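You operate a simulated robot arm through the tools that you are given. There is no shell and no other tool. Be economical: measure what you need, move in short steps, check, and stop when the job is done.

You run a simulated robot arm. Do the job below in one go: nothing can be reset, and whatever is moved stays where it is left.

## Task
Put things in order on the dining table. At the end: the glass with the blue rings stands where the yellow rolled napkin stood; the brass scoop is on the pink coaster; the yellow rolled napkin stands on top of the brown bowl; the rowan jar stands where the brass scoop stood; whatever was shut is shut again. Leave all else as you found it, and nothing knocked over.
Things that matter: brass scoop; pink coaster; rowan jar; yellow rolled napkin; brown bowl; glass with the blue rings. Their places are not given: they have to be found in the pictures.

The check looks at the end state, three seconds after you hand in, the way a careful person would. Anything else that was tipped, shoved, dropped, spilled or broken makes it a failure.

## Robot
A 7-joint arm with a two-finger parallel gripper, fixed in place. Base frame: the origin is at the foot of the arm, x ahead of it, y to its left, z up; the work surface is at about z = 0. Units: m, rad, N and s.
With the tool pointing down near the work surface it reaches from about 0.24 to 0.62 m from the base axis. Its first joint turns from -1.152 to 1.152 rad. Payload 2.6 kg.
The TCP is the grasp point between the finger pads, 0.03 m short of the fingertips. In the tool frame z runs along the fingers and y along their closing line. The gripper opens to 0.094 m. The fingers are 0.028 m wide and 0.01 m thick; the gripper's body (0.05 by 0.096 m) begins 0.055 m behind the TCP.
Orientation is told as [roll, pitch, yaw] about the base's x, y, z axes, in that order, counted from this pose: with the fingers straight down and closing along the base's y, the tool's x points along the base's -x, its y along +y and its z along -z.

## Interface
- The arm moves only by the tool play_rows. Its argument "steps" is one flat list of numbers, 7 for each row, row after row: the shift along the tool's x, y, z in m, then the turn, a rotation vector about the tool's x, y, z in rad, then the gripper command, from -1 (shut) to 1 (fully open), values between in proportion. In form: [dx, dy, dz, ax, ay, az, gripper, dx, dy, dz, ax, ay, az, gripper, ...]. A call has 1 to 12 rows; each row is the pose to reach, as a shift and turn from the pose commanded when the call began, along the tool's axes at that moment. Rows are played at 5 a second. More than 0.05 m and 0.15 rad between two rows, or a gripper value outside its range, and nothing of the call is played. A pose out of reach is approached as far as the arm can. The call stops where the force on the tool passes 40 N (or 10 N more than at its start, if that is more) or the arm is blocked; 0.2 s more then pass. The fingers move at their own pace (about 0.072 m/s each) and stop on an object; they squeeze with about 39 N. The grip force told is the motor's: it shows also when the fingers shut on nothing. Time passes only in rows, and 0.2 s behind the last, so rows that repeat a pose let the fingers close. It gives the time, the measured TCP pose, the force on the tool (base axes), the opening and the grip force at its end, in the units of the frame above (readings bear some noise), and new pictures: "views" is both (left out), scene, wrist or none.
- Cameras (640 x 400 px; columns grow to the right, rows downward): "scene" is fixed at [0.0438, 0.4386, 0.5624]; the picture's right is [-0.69, -0.73, 0.00], its down [-0.43, 0.40, -0.81] and it looks along [0.59, -0.56, -0.59] (base axes); focal length 259 px, centre (320, 200). "wrist" rides on the gripper at [-0.037, 0, -0.058] in the tool frame; the picture's right is [0.00, -1.00, 0.00], its down [0.97, 0.00, -0.24] and it looks along [0.24, 0.00, 0.97] (tool axes); focal length 218 px, centre (320, 200).
- locate(camera, pixels): for up to 12 pixels [column, row] of the newest picture of that camera ("zoom" is the newest enlarged one), the place [x, y, z] in the base frame of the surface seen there, good to about 0.002 m. No time passes.
- enlarge(camera, box): a new picture of the part [left, top, right, bottom] of that camera's present view, enlarged. No time passes.
- close_job(): hands the job in; it is judged then, once.

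Work in short steps. Measure before you move; look again where a grasp or a placing could have gone wrong, and mend it. You have 80 turns and 120 pictures in all, those below and enlarged ones among them. Open the gripper and draw the arm clear of the work before you hand the job in, unless the task says otherwise; then end with one line.

The tools are called after "Call:" by a JSON object that holds its "fn" and its "kwargs". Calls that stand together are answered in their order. play_rows: Moves the arm, as the interface text tells. Its arguments: {"type":"object","properties":{"steps":{"type":"array"},"views":{"type":"string","enum":["both","scene","wrist","none"]}},"required":["steps"]} The other tools are called the same way: locate (camera, pixels) gives the place of the surface under pixels of a picture; enlarge (camera, box) takes an enlarged picture of a part of a camera's view; close_job () hands the job in.

At the start:

```text
time_s: 0.0
tcp_pos: [0.3923, 0.0351, 0.3139]
orientation: [0.002, 0.0, 0.0]
wrist_force: [0.1, 0.6, -0.1]
opening: 0.0942
grasp_force: 0.0
```

scene: 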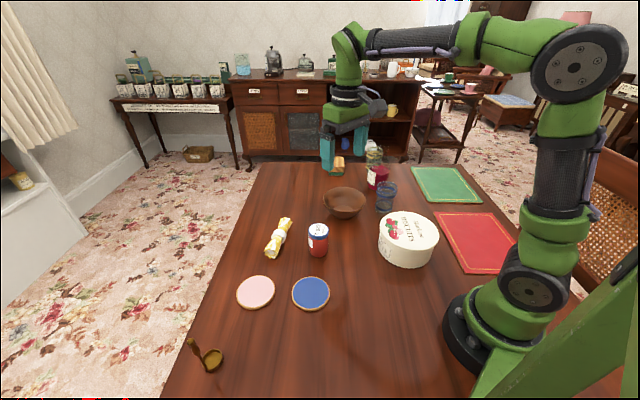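
wrist: 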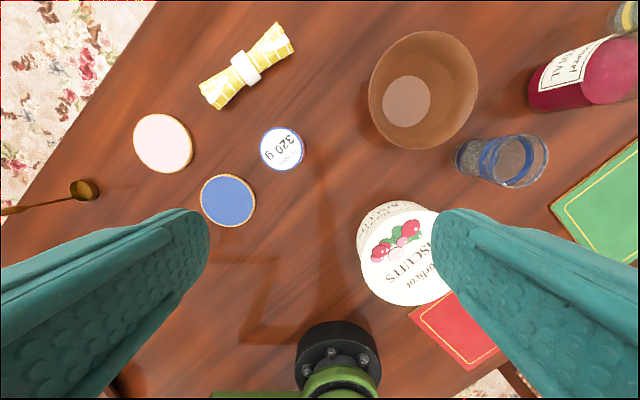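

The scene shows the napkin near (278,238), a jar at (318,240), the bowl at (344,203), a glass at (386,197), coasters at (256,291) and (311,293), and the scoop at (208,357). I'll enlarge the pictures to make sure which thing is which.

Call:
{"fn": "enlarge", "kwargs": {"camera": "scene", "box": [220, 140, 460, 290]}}

Call:
{"fn": "enlarge", "kwargs": {"camera": "scene", "box": [160, 270, 352, 390]}}

Call:
{"fn": "locate", "kwargs": {"camera": "wrist", "pixels": [[245, 67], [213, 95], [281, 37], [162, 143], [227, 200], [283, 149], [423, 90], [407, 100], [84, 189], [40, 202], [505, 160], [478, 160]]}}

```text
2.67 times, centred on (340, 215) of scene
```

zoom: 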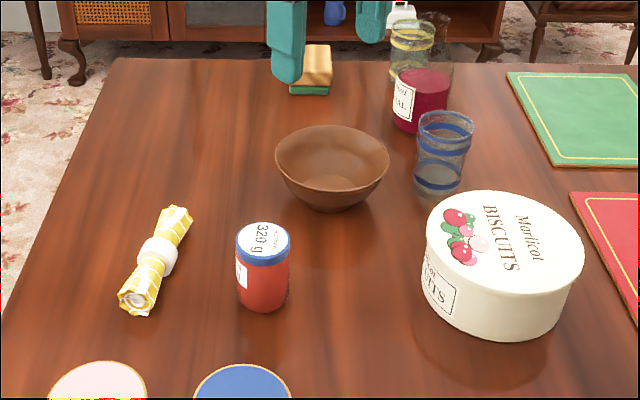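

```text
3.33 times, centred on (256, 330) of scene
```

zoom: 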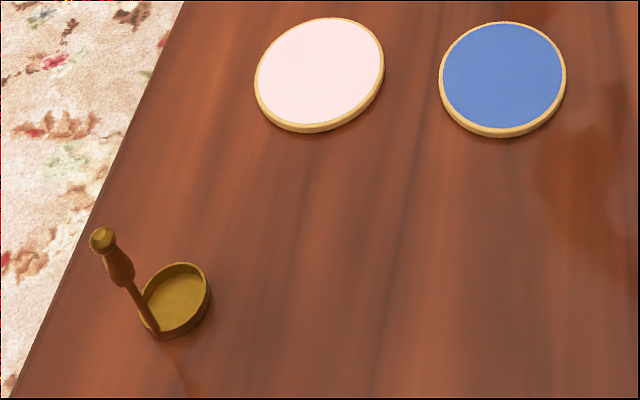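

```text
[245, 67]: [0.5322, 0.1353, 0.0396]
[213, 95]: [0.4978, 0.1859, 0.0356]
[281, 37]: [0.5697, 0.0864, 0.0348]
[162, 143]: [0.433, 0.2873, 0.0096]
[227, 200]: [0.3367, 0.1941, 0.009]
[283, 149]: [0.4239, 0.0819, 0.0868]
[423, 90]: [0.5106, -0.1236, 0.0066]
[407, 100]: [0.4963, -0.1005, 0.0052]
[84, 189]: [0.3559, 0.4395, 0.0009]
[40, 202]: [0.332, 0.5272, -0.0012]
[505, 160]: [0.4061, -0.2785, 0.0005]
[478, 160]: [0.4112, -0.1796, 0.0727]
```

The jar's name and what the glass holds are still unclear. I'll enlarge those parts, and measure sizes on the scene picture.

Call:
{"fn": "enlarge", "kwargs": {"camera": "scene", "box": [280, 200, 360, 270]}}

Call:
{"fn": "enlarge", "kwargs": {"camera": "scene", "box": [350, 140, 430, 220]}}

Call:
{"fn": "enlarge", "kwargs": {"camera": "wrist", "box": [0, 120, 160, 220]}}

Call:
{"fn": "locate", "kwargs": {"camera": "scene", "pixels": [[318, 229], [309, 232], [328, 230], [309, 249], [318, 256], [327, 253], [326, 200], [365, 203], [344, 189], [346, 216], [386, 212], [395, 210]]}}

Call:
{"fn": "locate", "kwargs": {"camera": "scene", "pixels": [[191, 341], [195, 350], [203, 365], [211, 361], [222, 352], [205, 352], [213, 370], [256, 291], [238, 293], [274, 289], [258, 277], [255, 306]]}}

```text
5.71 times, centred on (320, 235) of scene
```

zoom: 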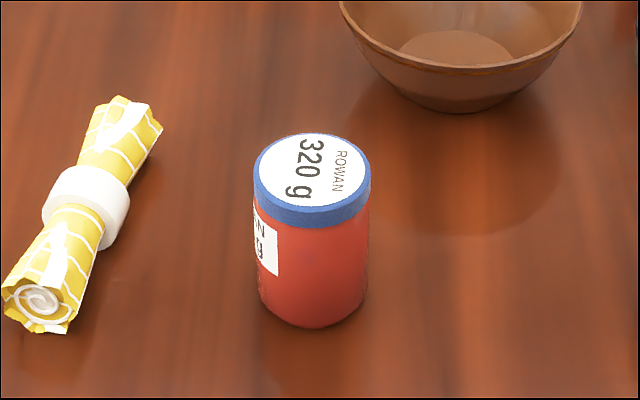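

```text
5.00 times, centred on (390, 180) of scene
```

zoom: 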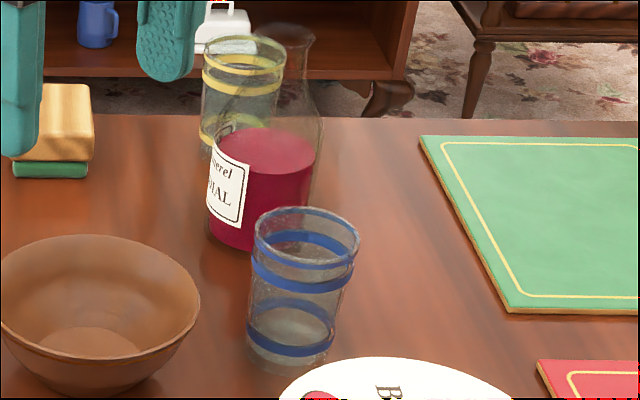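

```text
4.00 times, centred on (80, 170) of wrist
```

zoom: 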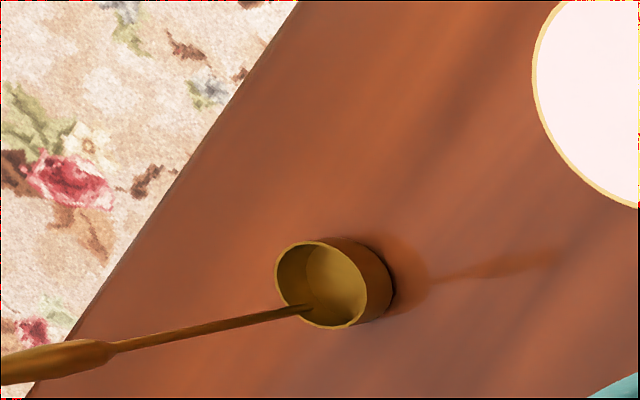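

```text
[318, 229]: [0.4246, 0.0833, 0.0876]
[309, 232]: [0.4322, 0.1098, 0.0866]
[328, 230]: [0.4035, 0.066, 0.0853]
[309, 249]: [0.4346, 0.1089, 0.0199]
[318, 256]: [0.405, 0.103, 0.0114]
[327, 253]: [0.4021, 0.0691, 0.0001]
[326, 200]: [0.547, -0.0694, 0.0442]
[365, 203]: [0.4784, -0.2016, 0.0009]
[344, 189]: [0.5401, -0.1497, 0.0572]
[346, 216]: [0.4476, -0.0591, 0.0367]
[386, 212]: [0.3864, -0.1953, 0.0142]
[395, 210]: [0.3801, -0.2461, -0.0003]
```

```text
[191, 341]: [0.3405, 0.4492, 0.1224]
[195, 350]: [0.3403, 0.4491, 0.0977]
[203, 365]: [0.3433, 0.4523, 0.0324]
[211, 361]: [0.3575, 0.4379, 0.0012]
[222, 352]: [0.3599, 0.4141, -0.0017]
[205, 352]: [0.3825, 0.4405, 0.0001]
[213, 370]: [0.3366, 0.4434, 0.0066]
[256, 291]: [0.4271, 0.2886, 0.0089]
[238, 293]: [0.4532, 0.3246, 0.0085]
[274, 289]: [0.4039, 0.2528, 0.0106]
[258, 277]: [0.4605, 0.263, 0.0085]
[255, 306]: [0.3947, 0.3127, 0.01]
```

The picture shows that the jar is the rowan jar and that the scoop's handle stands upright at about (0.344, 0.449), up to z≈0.125. I move above the handle first, at z≈0.19.

Call:
{"fn": "play_rows", "kwargs": {"steps": [0.0047, 0.0413, 0.0124, 0, 0, 0, 1, 0.0094, 0.0827, 0.0248, 0, 0, 0, 1, 0.0141, 0.124, 0.0372, 0, 0, 0, 1, 0.0188, 0.1654, 0.0496, 0, 0, 0, 1, 0.0235, 0.2067, 0.062, 0, 0, 0, 1, 0.0282, 0.248, 0.0744, 0, 0, 0, 1, 0.0329, 0.2894, 0.0868, 0, 0, 0, 1, 0.0376, 0.3307, 0.0992, 0, 0, 0, 1, 0.0423, 0.372, 0.1116, 0, 0, 0, 1, 0.047, 0.4134, 0.124, 0, 0, 0, 1, 0.047, 0.4134, 0.124, 0, 0, 0, 1]}}

```text
time_s: 2.4
tcp_pos: [0.3447, 0.4503, 0.1886]
orientation: [-0.002, 0.001, -0.001]
wrist_force: [-0.4, 0.4, -0.2]
opening: 0.0942
grasp_force: 0.0
```

scene: 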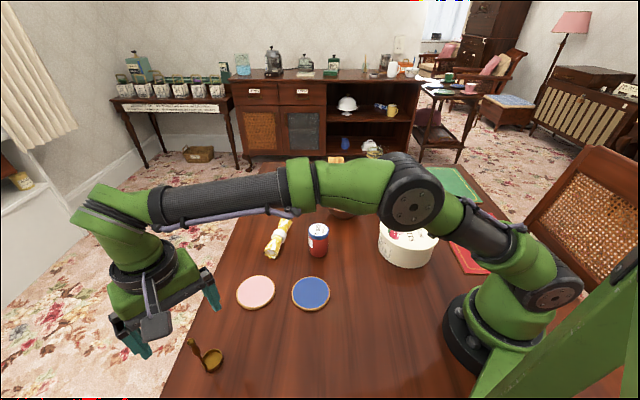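
wrist: 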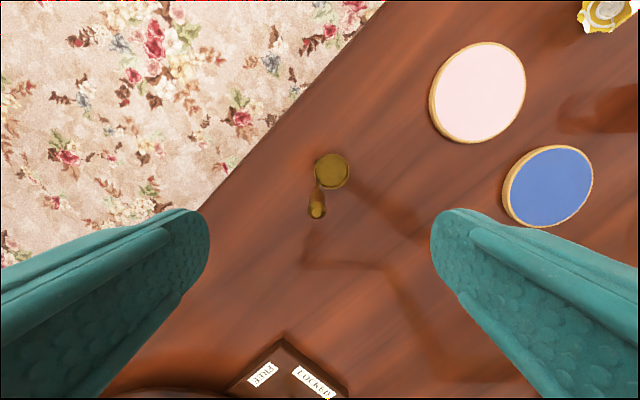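

The wrist picture shows the handle top at (317,210) and the scoop's bowl at (332,170). Something marked FREE/LOCKED is at (300,372). I'll measure the handle and take a closer look at that.

Call:
{"fn": "locate", "kwargs": {"camera": "wrist", "pixels": [[317, 210], [318, 199], [332, 170], [347, 170], [332, 186], [478, 92], [430, 95], [526, 90], [480, 43], [475, 138], [262, 375], [313, 380]]}}

Call:
{"fn": "enlarge", "kwargs": {"camera": "wrist", "box": [200, 320, 360, 400]}}

Call:
{"fn": "enlarge", "kwargs": {"camera": "wrist", "box": [280, 140, 380, 230]}}

```text
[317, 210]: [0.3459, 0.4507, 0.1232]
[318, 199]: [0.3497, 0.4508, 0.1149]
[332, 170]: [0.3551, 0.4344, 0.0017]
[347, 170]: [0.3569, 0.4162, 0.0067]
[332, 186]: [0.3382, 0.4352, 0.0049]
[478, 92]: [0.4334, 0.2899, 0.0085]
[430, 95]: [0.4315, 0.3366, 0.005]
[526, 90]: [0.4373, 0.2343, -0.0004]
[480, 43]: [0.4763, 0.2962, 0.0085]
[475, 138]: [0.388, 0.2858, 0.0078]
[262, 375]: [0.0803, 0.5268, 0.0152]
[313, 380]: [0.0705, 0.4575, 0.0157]
```

```text
4.00 times, centred on (280, 360) of wrist
```

zoom: 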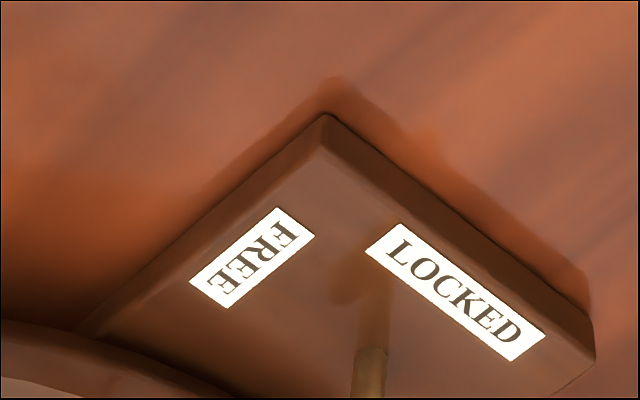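

```text
4.44 times, centred on (330, 185) of wrist
```

zoom: 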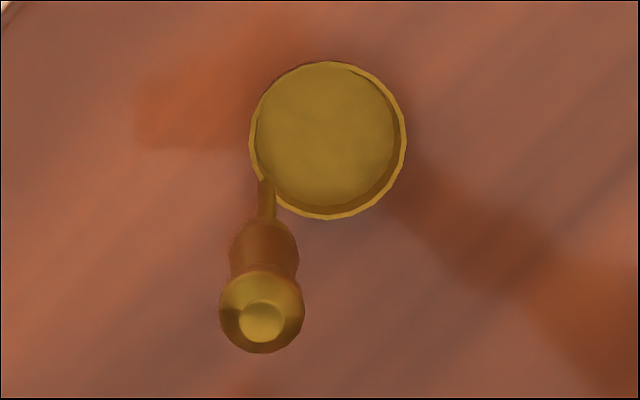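

The handle's knob is at (0.346, 0.451), almost exactly under the TCP. The FREE/LOCKED box is out of the way, so I leave it alone. I descend to z≈0.10 and close.

Call:
{"fn": "play_rows", "kwargs": {"steps": [-0.0012, 0, 0.03, 0, 0, 0, 1, -0.0012, 0, 0.06, 0, 0, 0, 1, -0.0012, 0, 0.089, 0, 0, 0, 1, -0.0012, 0, 0.089, 0, 0, 0, 1, -0.0012, 0, 0.089, 0, 0, 0, -1, -0.0012, 0, 0.089, 0, 0, 0, -1, -0.0012, 0, 0.089, 0, 0, 0, -1, -0.0012, 0, 0.089, 0, 0, 0, -1, -0.0012, 0, 0.089, 0, 0, 0, -1]}}

```text
time_s: 4.4
tcp_pos: [0.3459, 0.4483, 0.1007]
orientation: [0.0, -0.001, 0.001]
wrist_force: [0.0, 0.9, -0.3]
opening: 0.0112
grasp_force: 39.1
```

scene: 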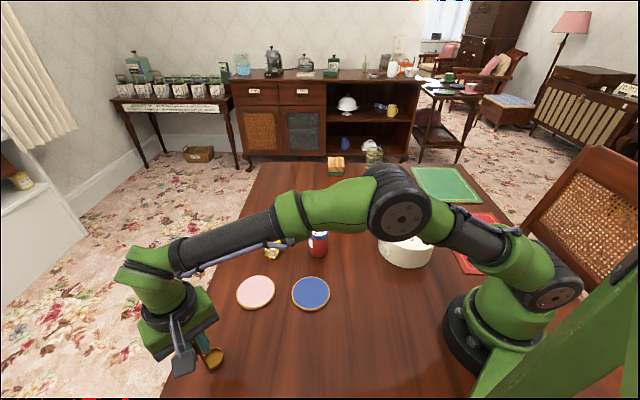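
wrist: 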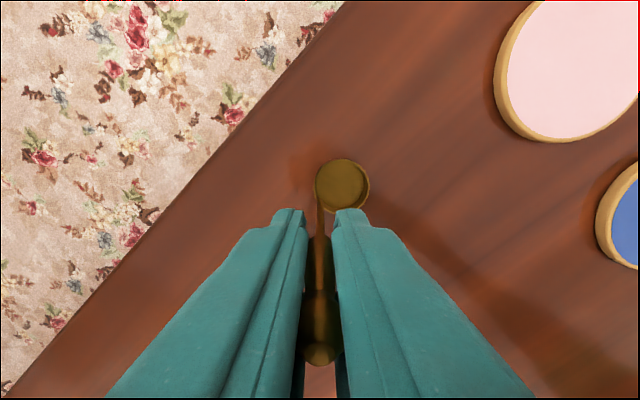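

The grip reads 0.011 m on the knob. I'll lift 5 cm and check.

Call:
{"fn": "play_rows", "kwargs": {"steps": [0, 0, -0.02, 0, 0, 0, -1, 0, 0, -0.05, 0, 0, 0, -1, 0, 0, -0.05, 0, 0, 0, -1]}}

Call:
{"fn": "enlarge", "kwargs": {"camera": "scene", "box": [100, 240, 300, 400]}}

```text
time_s: 5.2
tcp_pos: [0.3463, 0.4506, 0.1514]
orientation: [-0.001, 0.0, 0.002]
wrist_force: [-0.2, 0.5, -0.2]
opening: 0.0111
grasp_force: 38.4
```

scene: 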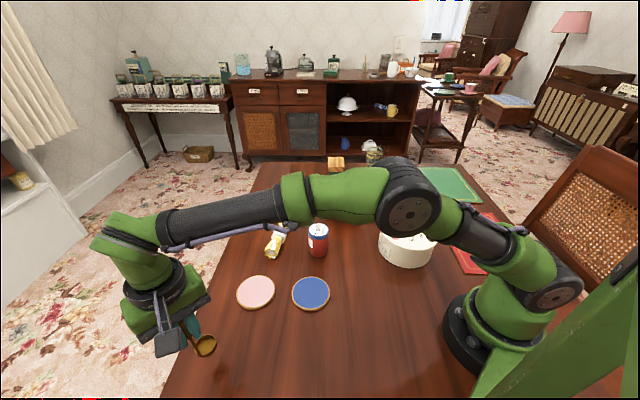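
wrist: 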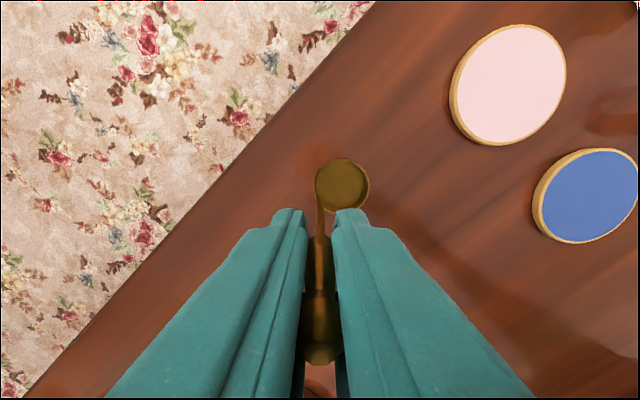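

```text
2.50 times, centred on (200, 320) of scene
```

zoom: 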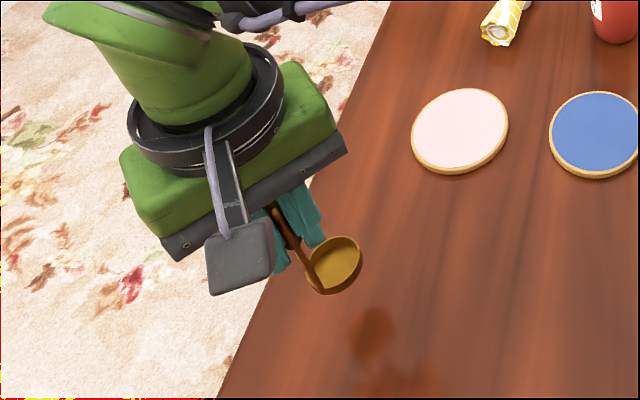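

The scoop is held upright and clear of the table. The coaster's centre is about (0.430, 0.289) with its top at z=0.009, so I carry the scoop there and lower it until it just touches.

Call:
{"fn": "play_rows", "kwargs": {"steps": [-0.0185, -0.0359, 0, 0, 0, 0, -1, -0.037, -0.0718, 0, 0, 0, 0, -1, -0.0555, -0.1077, 0, 0, 0, 0, -1, -0.074, -0.1435, 0, 0, 0, 0, -1, -0.074, -0.1435, 0, 0, 0, 0, -1, -0.074, -0.1435, 0.02, 0, 0, 0, -1, -0.074, -0.1435, 0.033, 0, 0, 0, -1, -0.074, -0.1435, 0.037, 0, 0, 0, -1, -0.074, -0.1435, 0.037, 0, 0, 0, -1]}}

Call:
{"fn": "enlarge", "kwargs": {"camera": "scene", "box": [190, 230, 310, 320]}}

```text
time_s: 7.2
tcp_pos: [0.4191, 0.3053, 0.1151]
orientation: [0.0, 0.0, 0.0]
wrist_force: [-0.1, 0.3, -0.2]
opening: 0.011
grasp_force: 38.8
```

scene: 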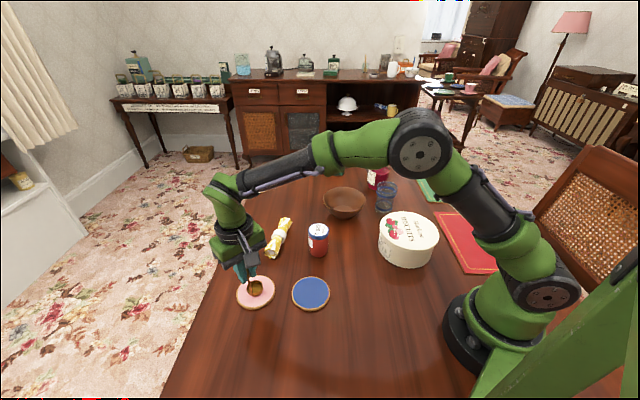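
wrist: 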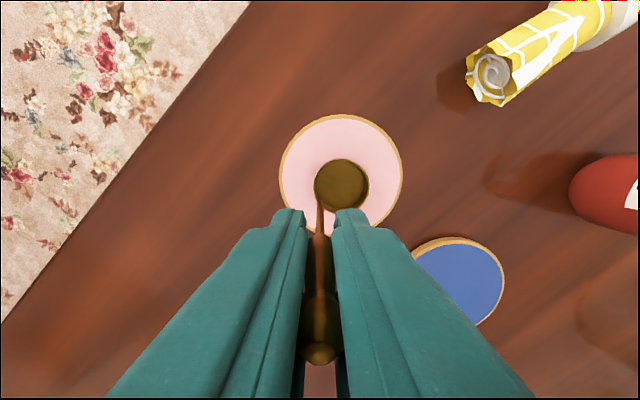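

```text
4.44 times, centred on (250, 275) of scene
```

zoom: 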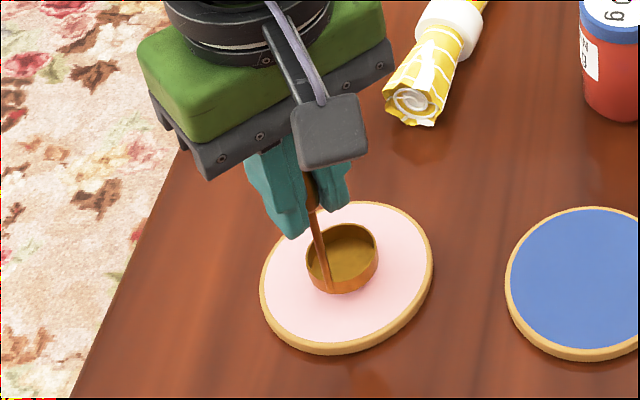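

The scoop's bowl is well within the coaster and hovers about 4 mm above it. I lower it the rest of the way, then open.

Call:
{"fn": "play_rows", "kwargs": {"steps": [0, 0, 0.002, 0, 0, 0, -1, 0, 0, 0.0042, 0, 0, 0, -1, 0, 0, 0.0042, 0, 0, 0, -1, 0, 0, 0.0042, 0, 0, 0, 0, 0, 0, 0.0042, 0, 0, 0, 0, 0, 0, 0.0042, 0, 0, 0, 1, 0, 0, 0.0042, 0, 0, 0, 1, 0, 0, -0.03, 0, 0, 0, 1, 0, 0, -0.07, 0, 0, 0, 1, 0, 0, -0.11, 0, 0, 0, 1, 0, 0, -0.11, 0, 0, 0, 1]}}

Call:
{"fn": "enlarge", "kwargs": {"camera": "scene", "box": [190, 230, 310, 320]}}

```text
time_s: 9.6
tcp_pos: [0.4209, 0.3054, 0.224]
orientation: [0.0, -0.001, -0.001]
wrist_force: [-0.6, 0.0, 0.5]
opening: 0.0941
grasp_force: 0.0
```

scene: 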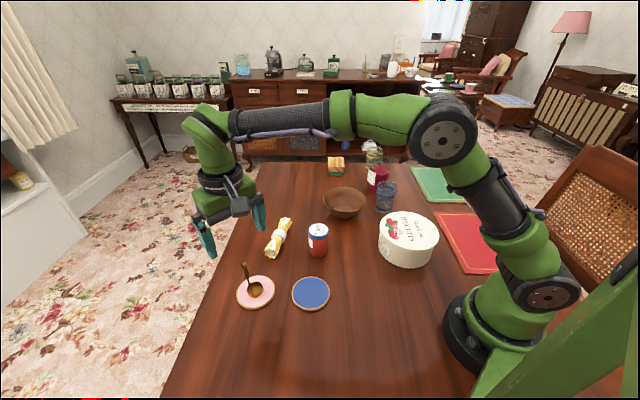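
wrist: 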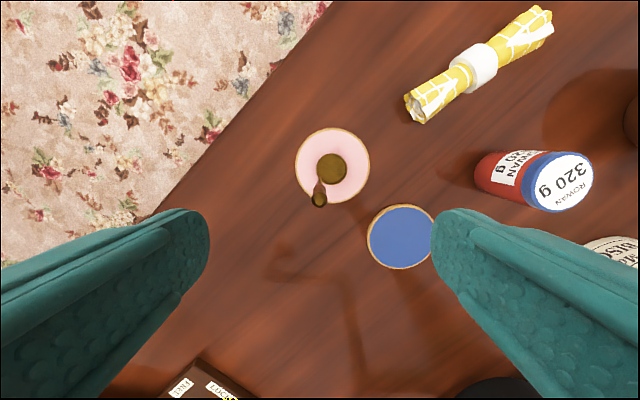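

```text
4.44 times, centred on (250, 275) of scene
```

zoom: 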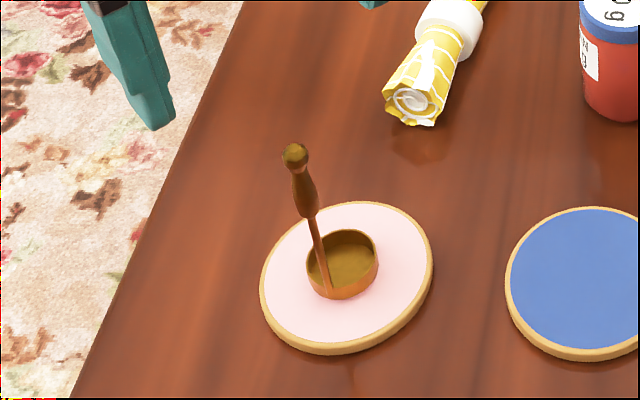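

The scoop stands on the coaster. Next is the rowan jar: I move above it at about (0.422, 0.084).

Call:
{"fn": "play_rows", "kwargs": {"steps": [0, -0.0442, 0, 0, 0, 0, 1, 0, -0.0884, 0, 0, 0, 0, 1, 0, -0.1326, 0, 0, 0, 0, 1, -0.001, -0.1768, 0, 0, 0, 0, 1, -0.002, -0.221, 0, 0, 0, 0, 1, -0.002, -0.221, 0, 0, 0, 0, 1], "views": "wrist"}}

```text
time_s: 11.0
tcp_pos: [0.422, 0.0838, 0.2231]
orientation: [0.001, 0.001, 0.002]
wrist_force: [0.5, -0.1, 0.6]
opening: 0.094
grasp_force: 0.1
```

wrist: 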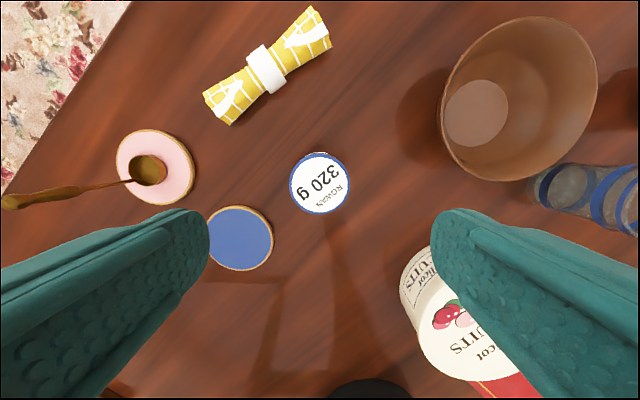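

The jar's lid is at (320,183), centred. I'll check the lid's edges, the nearest part of the biscuit tin, and the sizes of the bowl and glass.

Call:
{"fn": "locate", "kwargs": {"camera": "wrist", "pixels": [[320, 183], [292, 183], [348, 183], [320, 155], [319, 211], [415, 262], [430, 320], [450, 110], [588, 60], [520, 22], [500, 178], [475, 112]]}}

Call:
{"fn": "locate", "kwargs": {"camera": "wrist", "pixels": [[266, 69], [255, 50], [278, 88], [222, 105], [318, 30], [205, 95], [233, 123], [311, 8], [330, 45]]}}

```text
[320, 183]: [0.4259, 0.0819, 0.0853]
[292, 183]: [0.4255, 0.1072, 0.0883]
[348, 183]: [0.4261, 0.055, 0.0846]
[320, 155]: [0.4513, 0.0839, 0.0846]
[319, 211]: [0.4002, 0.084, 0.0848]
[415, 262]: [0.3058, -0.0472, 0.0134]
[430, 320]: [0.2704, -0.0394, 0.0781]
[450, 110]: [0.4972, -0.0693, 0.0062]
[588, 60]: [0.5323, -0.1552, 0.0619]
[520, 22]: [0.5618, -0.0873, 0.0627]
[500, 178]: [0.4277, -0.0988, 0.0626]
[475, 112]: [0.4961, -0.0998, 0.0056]
```

```text
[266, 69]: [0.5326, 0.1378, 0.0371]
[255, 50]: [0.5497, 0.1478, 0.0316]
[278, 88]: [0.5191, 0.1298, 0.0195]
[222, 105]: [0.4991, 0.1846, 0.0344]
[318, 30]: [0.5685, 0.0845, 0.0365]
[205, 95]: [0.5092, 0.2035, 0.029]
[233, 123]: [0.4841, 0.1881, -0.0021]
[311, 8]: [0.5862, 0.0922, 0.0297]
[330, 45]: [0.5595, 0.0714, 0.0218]
```

The jar's centre is (0.4257, 0.0825), its diameter is 0.052 and its top is at 0.086. The fingers have room on both sides, so I descend to z≈0.046 and grip.

Call:
{"fn": "play_rows", "kwargs": {"steps": [-0.0037, -0.0015, 0.045, 0, 0, 0, 1, -0.0037, -0.0015, 0.09, 0, 0, 0, 1, -0.0037, -0.0015, 0.135, 0, 0, 0, 1, -0.0037, -0.0015, 0.165, 0, 0, 0, 1, -0.0037, -0.0015, 0.178, 0, 0, 0, 1, -0.0037, -0.0015, 0.178, 0, 0, 0, 1, -0.0037, -0.0015, 0.178, 0, 0, 0, -1, -0.0037, -0.0015, 0.178, 0, 0, 0, -1, -0.0037, -0.0015, 0.178, 0, 0, 0, -1, -0.0037, -0.0015, 0.178, 0, 0, 0, -1], "views": "scene"}}

Call:
{"fn": "locate", "kwargs": {"camera": "scene", "pixels": [[190, 338], [183, 355], [200, 318], [206, 362], [175, 375]]}}

```text
time_s: 13.2
tcp_pos: [0.4269, 0.0817, 0.0474]
orientation: [0.0, 0.0, 0.0]
wrist_force: [-0.2, 0.7, -0.6]
opening: 0.0563
grasp_force: 39.0
```

scene: 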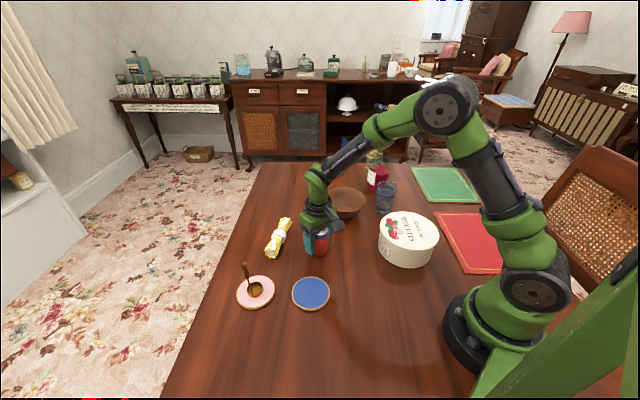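

```text
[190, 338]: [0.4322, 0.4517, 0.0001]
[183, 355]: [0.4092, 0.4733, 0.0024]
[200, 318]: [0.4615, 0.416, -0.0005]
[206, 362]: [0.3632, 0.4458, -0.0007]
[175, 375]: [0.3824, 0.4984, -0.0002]
```

The jar is gripped at 0.056 m. I lift it high and check that it comes up whole.

Call:
{"fn": "play_rows", "kwargs": {"steps": [0, 0, -0.02, 0, 0, 0, -1, 0, 0, -0.06, 0, 0, 0, -1, 0, 0, -0.1, 0, 0, 0, -1, 0, 0, -0.14, 0, 0, 0, -1, 0, 0, -0.175, 0, 0, 0, -1, 0, 0, -0.175, 0, 0, 0, -1], "views": "scene"}}

Call:
{"fn": "enlarge", "kwargs": {"camera": "scene", "box": [240, 120, 400, 260]}}

```text
time_s: 14.6
tcp_pos: [0.4247, 0.0822, 0.2224]
orientation: [0.002, -0.001, 0.0]
wrist_force: [-0.5, -0.3, -3.4]
opening: 0.0565
grasp_force: 38.9
```

scene: 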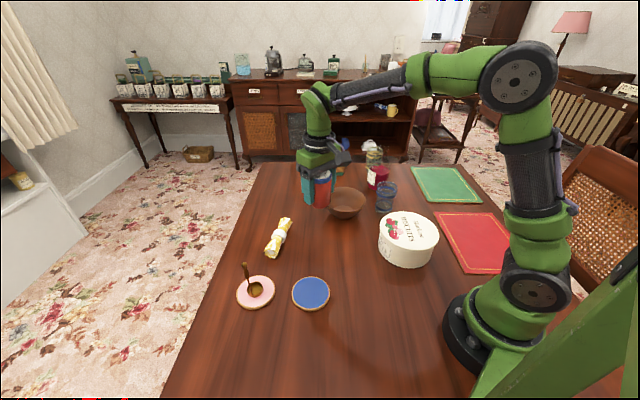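

```text
2.86 times, centred on (320, 190) of scene
```

zoom: 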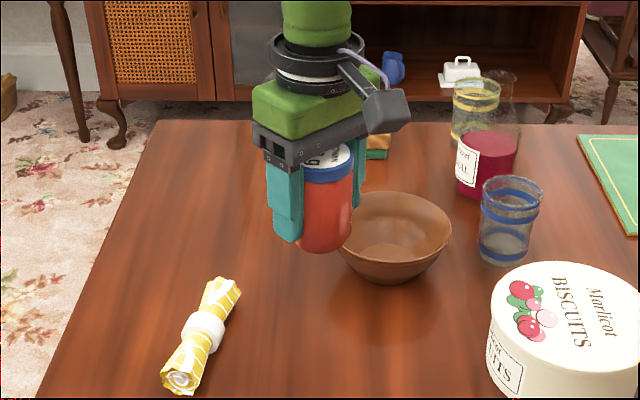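

The jar hangs straight. I carry it over to the scoop's old place at (0.355, 0.4355), keeping it high so it clears the scoop.

Call:
{"fn": "play_rows", "kwargs": {"steps": [0.0184, 0.0441, 0, 0, 0, 0, -1, 0.035, 0.0882, 0, 0, 0, 0, -1, 0.045, 0.1323, 0, 0, 0, 0, -1, 0.055, 0.1765, 0, 0, 0, 0, -1, 0.062, 0.2206, 0, 0, 0, 0, -1, 0.0707, 0.2647, 0, 0, 0, 0, -1, 0.0707, 0.3088, 0, 0, 0, 0, -1, 0.0707, 0.353, 0, 0, 0, 0, -1, 0.0707, 0.353, 0, 0, 0, 0, -1, 0.0707, 0.353, 0.05, 0, 0, 0, -1, 0.0707, 0.353, 0.1, 0, 0, 0, -1, 0.0707, 0.353, 0.1, 0, 0, 0, -1]}}

```text
time_s: 17.2
tcp_pos: [0.3539, 0.4343, 0.12]
orientation: [-0.001, 0.0, -0.001]
wrist_force: [-0.2, 0.1, -3.5]
opening: 0.0563
grasp_force: 39.5
```

scene: 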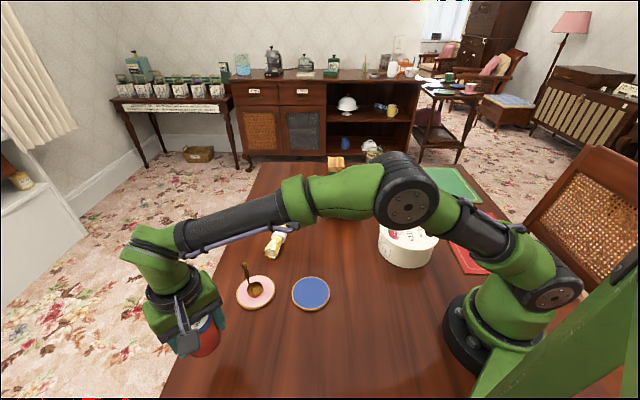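
wrist: 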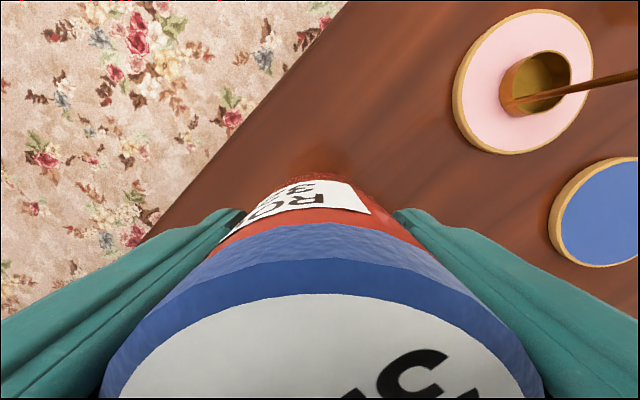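

The jar is above the place at z=0.12. I lower it to its grasp height, release, and draw straight up.

Call:
{"fn": "play_rows", "kwargs": {"steps": [0, 0, 0.04, 0, 0, 0, -1, 0, 0, 0.065, 0, 0, 0, -1, 0, 0, 0.073, 0, 0, 0, -1, 0, 0, 0.075, 0, 0, 0, -1, 0, 0, 0.075, 0, 0, 0, -1, 0, 0, 0.075, 0, 0, 0, 0.4, 0, 0, 0.075, 0, 0, 0, 1, 0, 0, 0.075, 0, 0, 0, 1, 0, 0, 0.035, 0, 0, 0, 1, 0, 0, -0.01, 0, 0, 0, 1, 0, 0, -0.055, 0, 0, 0, 1, 0, 0, -0.1, 0, 0, 0, 1]}}

Call:
{"fn": "enlarge", "kwargs": {"camera": "scene", "box": [160, 270, 320, 390]}}

```text
time_s: 19.8
tcp_pos: [0.3565, 0.4365, 0.2195]
orientation: [-0.001, 0.001, 0.0]
wrist_force: [-0.2, -0.4, 0.9]
opening: 0.0941
grasp_force: 0.0
```

scene: 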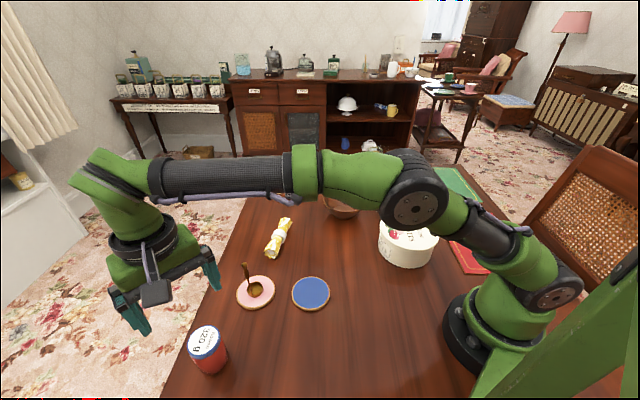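
wrist: 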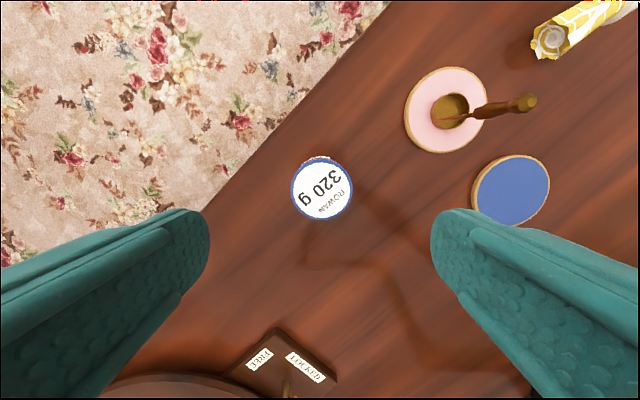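

```text
3.33 times, centred on (240, 330) of scene
```

zoom: 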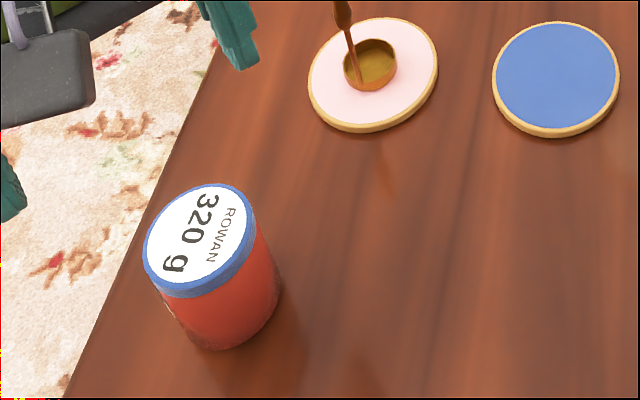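

The jar stands in place. For the napkin (centre (0.5335, 0.1365), axis along (0.57,-0.82)), I move above it and turn the tool 0.964 rad so the fingers close across it.

Call:
{"fn": "play_rows", "kwargs": {"steps": [-0.0223, -0.0374, 0, 0, 0, 0.1205, 1, -0.0446, -0.0748, 0, 0, 0, 0.241, 1, -0.0669, -0.1121, 0, 0, 0, 0.3615, 1, -0.0893, -0.1495, 0, 0, 0, 0.482, 1, -0.1116, -0.1869, 0, 0, 0, 0.6025, 1, -0.1339, -0.2243, 0, 0, 0, 0.723, 1, -0.1562, -0.2616, 0, 0, 0, 0.8435, 1, -0.1785, -0.299, 0.01, 0, 0, 0.964, 1, -0.1785, -0.299, 0.01, 0, 0, 0.964, 1]}}

```text
time_s: 21.8
tcp_pos: [0.5308, 0.1365, 0.2099]
orientation: [0.001, 0.0, -0.965]
wrist_force: [1.0, 0.7, -0.4]
opening: 0.0939
grasp_force: 0.1
```

scene: 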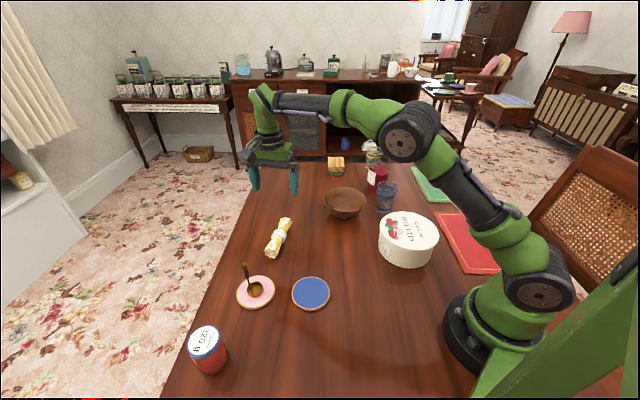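
wrist: 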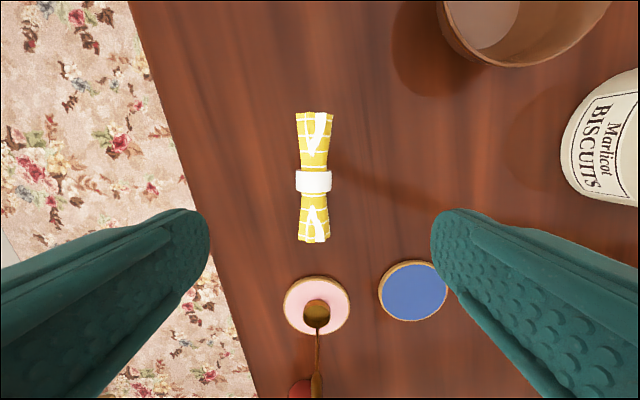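

The napkin is vertical in the wrist picture, with its ring at (313,182). I measure the ring and the ends.

Call:
{"fn": "locate", "kwargs": {"camera": "wrist", "pixels": [[313, 182], [297, 182], [331, 182], [313, 113], [313, 240], [298, 118], [330, 118], [300, 238], [329, 237], [313, 150], [313, 205], [309, 114]]}}

Call:
{"fn": "enlarge", "kwargs": {"camera": "wrist", "box": [250, 100, 380, 260]}}

```text
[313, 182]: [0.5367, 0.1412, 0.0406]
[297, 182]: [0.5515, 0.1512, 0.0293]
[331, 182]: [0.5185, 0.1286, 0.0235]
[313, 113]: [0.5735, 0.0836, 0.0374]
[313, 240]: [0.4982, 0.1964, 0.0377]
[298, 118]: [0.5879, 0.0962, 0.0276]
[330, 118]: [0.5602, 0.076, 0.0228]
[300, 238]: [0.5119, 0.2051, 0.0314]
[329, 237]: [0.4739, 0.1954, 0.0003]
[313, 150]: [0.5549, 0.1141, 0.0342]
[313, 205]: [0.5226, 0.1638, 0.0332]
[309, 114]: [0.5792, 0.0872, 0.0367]
```

```text
2.50 times, centred on (315, 180) of wrist
```

zoom: 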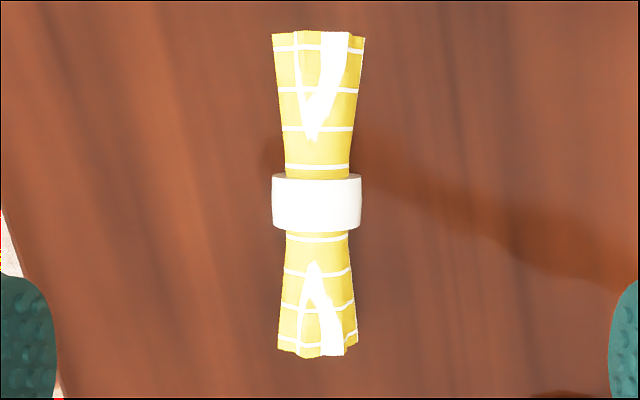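

The ring is centred at (0.5355, 0.1405) and the napkin is about 0.136 m long. I correct the offset, descend to z≈0.036 and grip the ring.

Call:
{"fn": "play_rows", "kwargs": {"steps": [0.001, 0.0055, 0.045, 0, 0, 0, 1, 0.001, 0.0055, 0.09, 0, 0, 0, 1, 0.001, 0.0055, 0.135, 0, 0, 0, 1, 0.001, 0.0055, 0.165, 0, 0, 0, 1, 0.001, 0.0055, 0.175, 0, 0, 0, 1, 0.001, 0.0055, 0.175, 0, 0, 0, 1, 0.001, 0.0055, 0.175, 0, 0, 0, -1, 0.001, 0.0055, 0.175, 0, 0, 0, -1, 0.001, 0.0055, 0.175, 0, 0, 0, -1, 0.001, 0.0055, 0.175, 0, 0, 0, -1, 0.001, 0.0055, 0.175, 0, 0, 0, -1]}}

```text
time_s: 24.2
tcp_pos: [0.536, 0.1432, 0.0367]
orientation: [-0.001, 0.0, -0.964]
wrist_force: [0.0, 0.0, 0.9]
opening: 0.0378
grasp_force: 39.0
```

scene: 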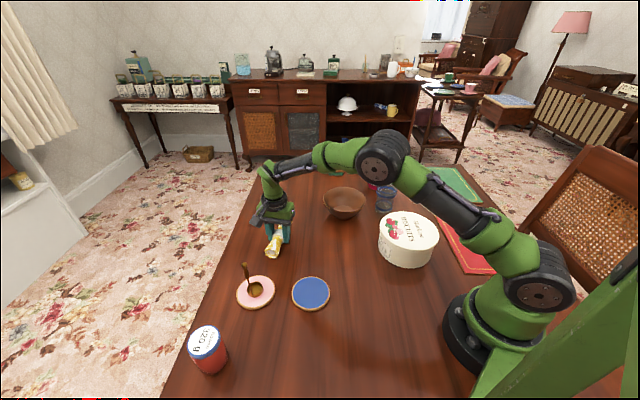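
wrist: 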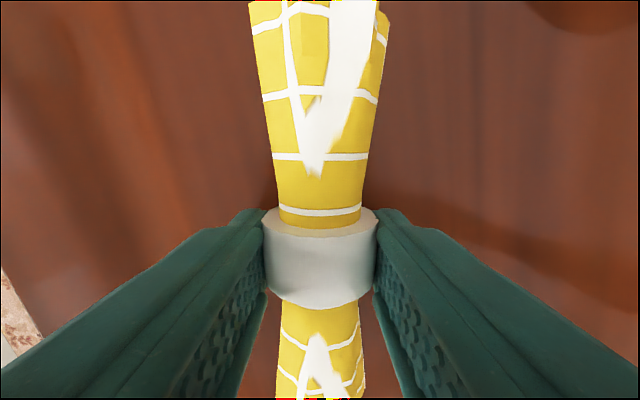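

The ring is gripped at 0.038 m. I lift and travel halfway to the bowl, then measure the rim again.

Call:
{"fn": "play_rows", "kwargs": {"steps": [0, 0, -0.02, 0, 0, 0, -1, 0, 0, -0.06, 0, 0, 0, -1, 0, 0, -0.1, 0, 0, 0, -1, 0, 0, -0.14, 0, 0, 0, -1, -0.029, -0.0286, -0.15, 0, 0, 0, -1, -0.0578, -0.0572, -0.15, 0, 0, 0, -1, -0.0868, -0.0858, -0.15, 0, 0, 0, -1, -0.0868, -0.0858, -0.15, 0, 0, 0, -1]}}

Call:
{"fn": "enlarge", "kwargs": {"camera": "scene", "box": [260, 130, 420, 250]}}

```text
time_s: 26.0
tcp_pos: [0.5168, 0.019, 0.1864]
orientation: [-0.001, 0.0, -0.963]
wrist_force: [-0.3, 0.4, -0.6]
opening: 0.0378
grasp_force: 38.9
```

scene: 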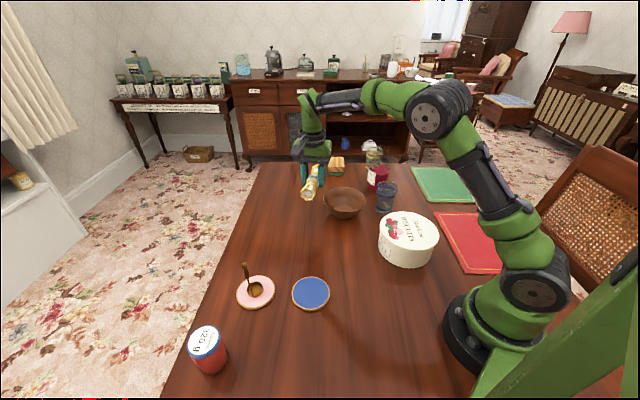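
wrist: 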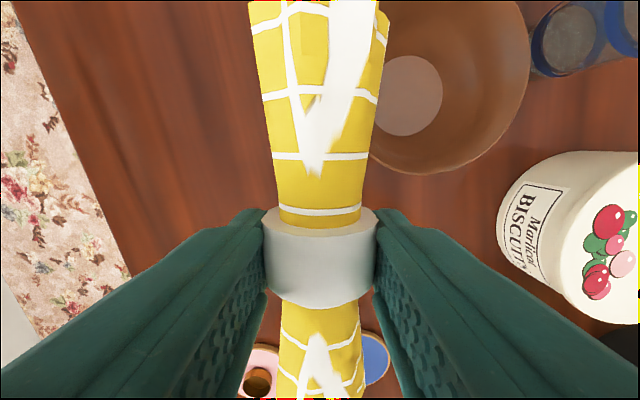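

```text
3.33 times, centred on (340, 190) of scene
```

zoom: 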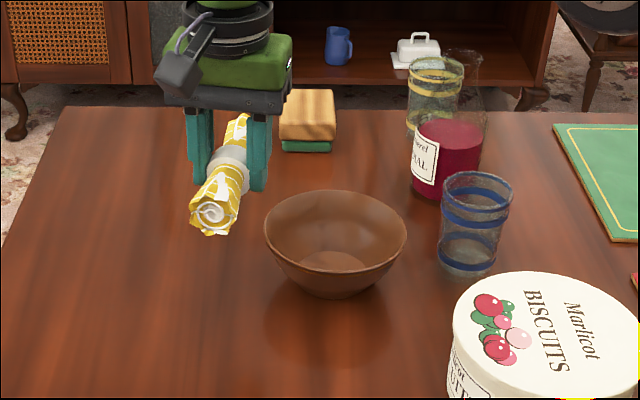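

The rim shows clearly in the zoom. I locate points around it to get the centre and the inner radius.

Call:
{"fn": "locate", "kwargs": {"camera": "zoom", "pixels": [[267, 230], [404, 235], [334, 272], [336, 192], [300, 263], [372, 261], [290, 202], [380, 204], [335, 195], [334, 268], [271, 230], [400, 235]]}}

Call:
{"fn": "locate", "kwargs": {"camera": "wrist", "pixels": [[529, 70], [527, 70], [430, 174], [430, 171], [500, 135], [375, 152], [515, 20], [410, 95], [530, 60], [460, 168], [570, 40], [510, 200]]}}

```text
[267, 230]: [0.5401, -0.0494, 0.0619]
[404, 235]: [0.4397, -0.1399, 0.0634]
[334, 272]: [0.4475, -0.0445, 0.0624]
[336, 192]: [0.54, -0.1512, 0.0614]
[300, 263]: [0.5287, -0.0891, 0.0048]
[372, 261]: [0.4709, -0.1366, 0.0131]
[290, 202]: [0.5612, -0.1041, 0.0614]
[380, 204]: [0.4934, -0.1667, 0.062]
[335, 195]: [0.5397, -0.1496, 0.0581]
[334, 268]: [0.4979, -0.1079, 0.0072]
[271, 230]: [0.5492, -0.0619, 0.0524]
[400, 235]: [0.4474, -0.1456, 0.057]
```

```text
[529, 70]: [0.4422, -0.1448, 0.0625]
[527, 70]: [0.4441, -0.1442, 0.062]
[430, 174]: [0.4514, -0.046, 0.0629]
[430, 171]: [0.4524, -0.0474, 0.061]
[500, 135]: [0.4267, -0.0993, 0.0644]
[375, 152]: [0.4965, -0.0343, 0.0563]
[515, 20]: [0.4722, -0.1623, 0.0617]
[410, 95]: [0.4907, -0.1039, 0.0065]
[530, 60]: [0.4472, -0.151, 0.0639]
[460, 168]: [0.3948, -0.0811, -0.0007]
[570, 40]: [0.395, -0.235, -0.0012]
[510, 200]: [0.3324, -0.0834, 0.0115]
```

The rim fit gives centre (0.494, -0.099), outer radius ≈0.068 and rim z≈0.062. I measure the napkin's ends in the hand so I can centre it along its axis.

Call:
{"fn": "locate", "kwargs": {"camera": "zoom", "pixels": [[212, 214], [205, 208], [220, 222], [207, 222], [218, 206], [242, 118], [247, 125], [228, 156], [215, 190], [237, 117]]}}

Call:
{"fn": "enlarge", "kwargs": {"camera": "scene", "box": [295, 145, 335, 205]}}

```text
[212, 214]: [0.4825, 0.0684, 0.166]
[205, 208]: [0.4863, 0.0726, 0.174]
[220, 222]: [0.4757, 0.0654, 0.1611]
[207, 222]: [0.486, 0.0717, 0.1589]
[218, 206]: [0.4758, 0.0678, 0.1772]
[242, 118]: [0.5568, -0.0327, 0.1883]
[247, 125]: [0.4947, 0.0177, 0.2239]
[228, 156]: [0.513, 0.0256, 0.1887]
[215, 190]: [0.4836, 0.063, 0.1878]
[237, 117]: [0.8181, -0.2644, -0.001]
```

```text
6.67 times, centred on (315, 175) of scene
```

zoom: 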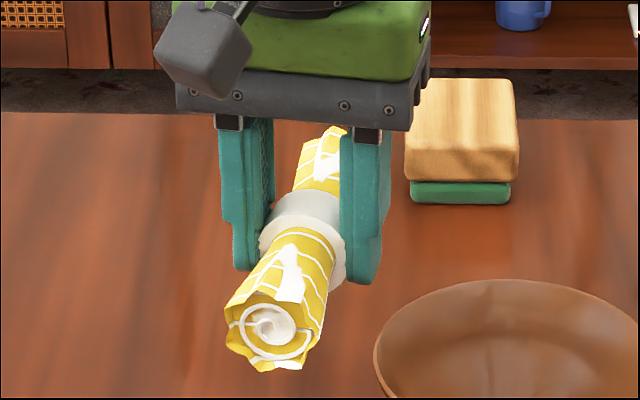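

The napkin sits about 4 mm off along its axis in the hand. A full diameter of the bowl would barely support it, so I lay it on a chord 18 mm off centre, where both ends overlap the rim. I move over and come down to just above the rim.

Call:
{"fn": "play_rows", "kwargs": {"steps": [-0.0271, -0.0228, 0, 0, 0, 0, -1, -0.0543, -0.0455, 0, 0, 0, 0, -1, -0.0814, -0.0683, 0, 0, 0, 0, -1, -0.0814, -0.0683, 0.04, 0, 0, 0, -1, -0.0814, -0.0683, 0.078, 0, 0, 0, -1, -0.0814, -0.0683, 0.078, 0, 0, 0, -1]}}

Call:
{"fn": "enlarge", "kwargs": {"camera": "scene", "box": [290, 140, 410, 230]}}

```text
time_s: 27.4
tcp_pos: [0.5079, -0.0865, 0.1063]
orientation: [-0.001, -0.002, -0.964]
wrist_force: [0.5, -0.3, -0.8]
opening: 0.0379
grasp_force: 38.7
```

scene: 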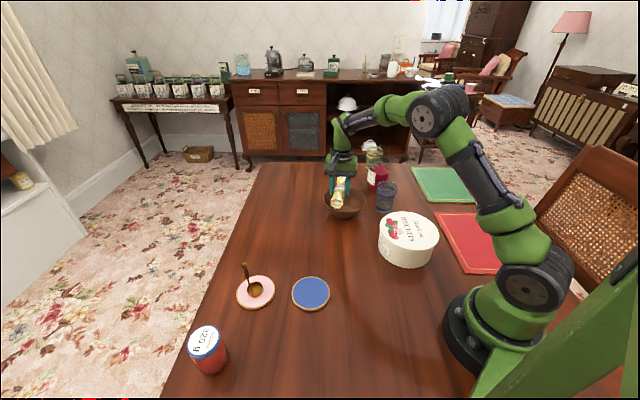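
wrist: 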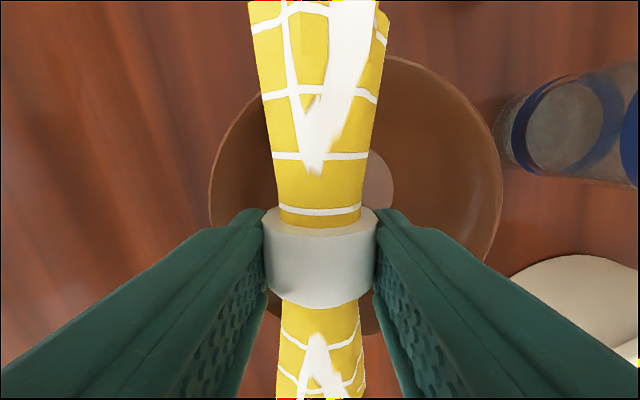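

```text
4.44 times, centred on (350, 185) of scene
```

zoom: 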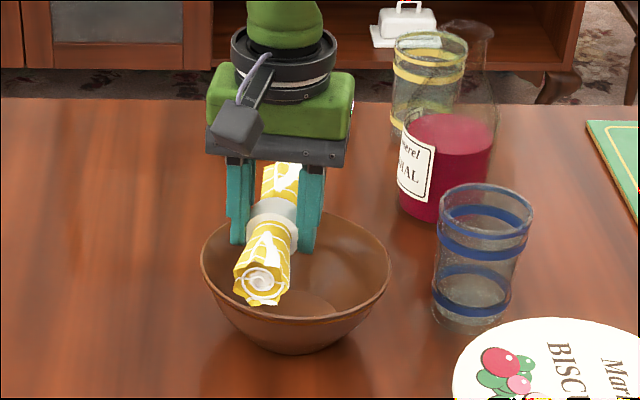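

The near end shows at (262,283) in the zoom. I'll measure where it lies against the rim.

Call:
{"fn": "locate", "kwargs": {"camera": "zoom", "pixels": [[262, 281], [250, 285], [275, 287], [262, 300], [255, 262], [285, 262], [285, 166], [297, 169], [268, 165], [240, 302], [290, 313], [262, 311]]}}

Call:
{"fn": "locate", "kwargs": {"camera": "wrist", "pixels": [[300, 8], [380, 40], [270, 40], [368, 332], [460, 90], [501, 190], [212, 180], [300, 250]]}}

```text
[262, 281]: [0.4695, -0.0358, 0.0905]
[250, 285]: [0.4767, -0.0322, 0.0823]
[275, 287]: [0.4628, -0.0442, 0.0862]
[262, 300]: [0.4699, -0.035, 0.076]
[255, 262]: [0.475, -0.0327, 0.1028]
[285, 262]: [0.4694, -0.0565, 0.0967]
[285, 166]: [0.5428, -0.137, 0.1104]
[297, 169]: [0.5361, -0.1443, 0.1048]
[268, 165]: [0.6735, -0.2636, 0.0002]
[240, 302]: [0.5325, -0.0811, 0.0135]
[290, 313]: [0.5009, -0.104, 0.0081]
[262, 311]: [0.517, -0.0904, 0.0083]
```

```text
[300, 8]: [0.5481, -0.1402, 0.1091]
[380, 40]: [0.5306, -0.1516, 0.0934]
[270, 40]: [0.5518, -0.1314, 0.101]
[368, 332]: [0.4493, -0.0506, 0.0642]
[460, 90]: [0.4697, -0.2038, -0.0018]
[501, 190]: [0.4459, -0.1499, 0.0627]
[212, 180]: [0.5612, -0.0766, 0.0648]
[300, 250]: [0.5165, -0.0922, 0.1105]
```

The near end overlaps the rim by only 2 mm. I shift it +2 mm along the axis and +7 mm sideways for more overlap, then lower it gently toward the rim.

Call:
{"fn": "play_rows", "kwargs": {"steps": [0.002, 0.007, 0, 0, 0, 0, -1, 0.002, 0.007, 0.004, 0, 0, 0, -1, 0.002, 0.007, 0.007, 0, 0, 0, -1, 0.002, 0.007, 0.0085, 0, 0, 0, -1, 0.002, 0.007, 0.0085, 0, 0, 0, -1]}}

Call:
{"fn": "enlarge", "kwargs": {"camera": "scene", "box": [310, 160, 390, 220]}}

```text
time_s: 28.6
tcp_pos: [0.512, -0.0804, 0.1]
orientation: [-0.001, 0.0, -0.964]
wrist_force: [0.7, 0.0, -1.3]
opening: 0.0379
grasp_force: 39.2
```

scene: 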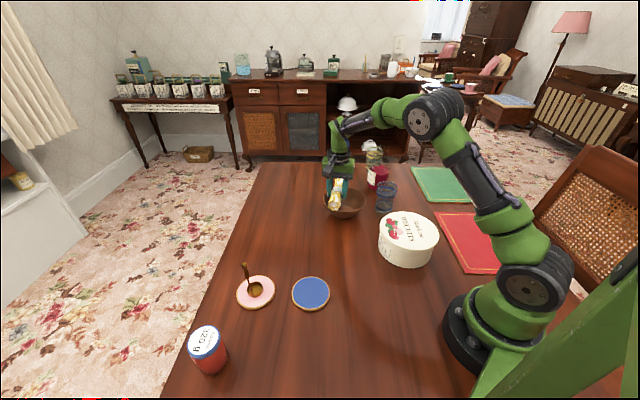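
wrist: 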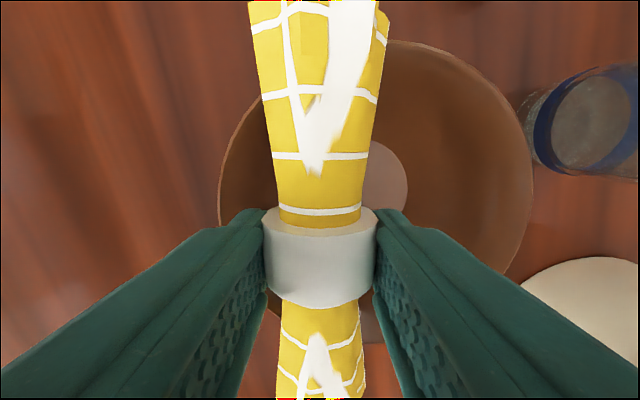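

```text
6.67 times, centred on (350, 190) of scene
```

zoom: 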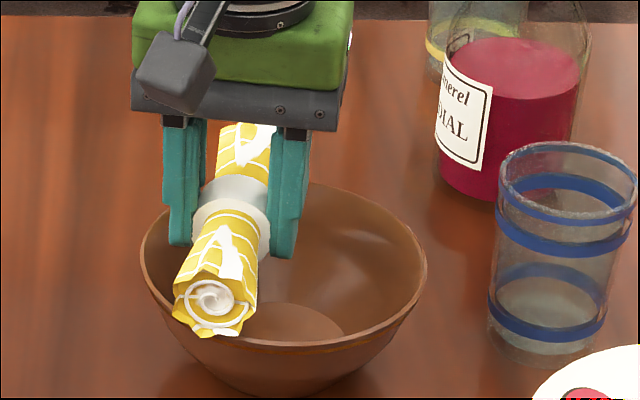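

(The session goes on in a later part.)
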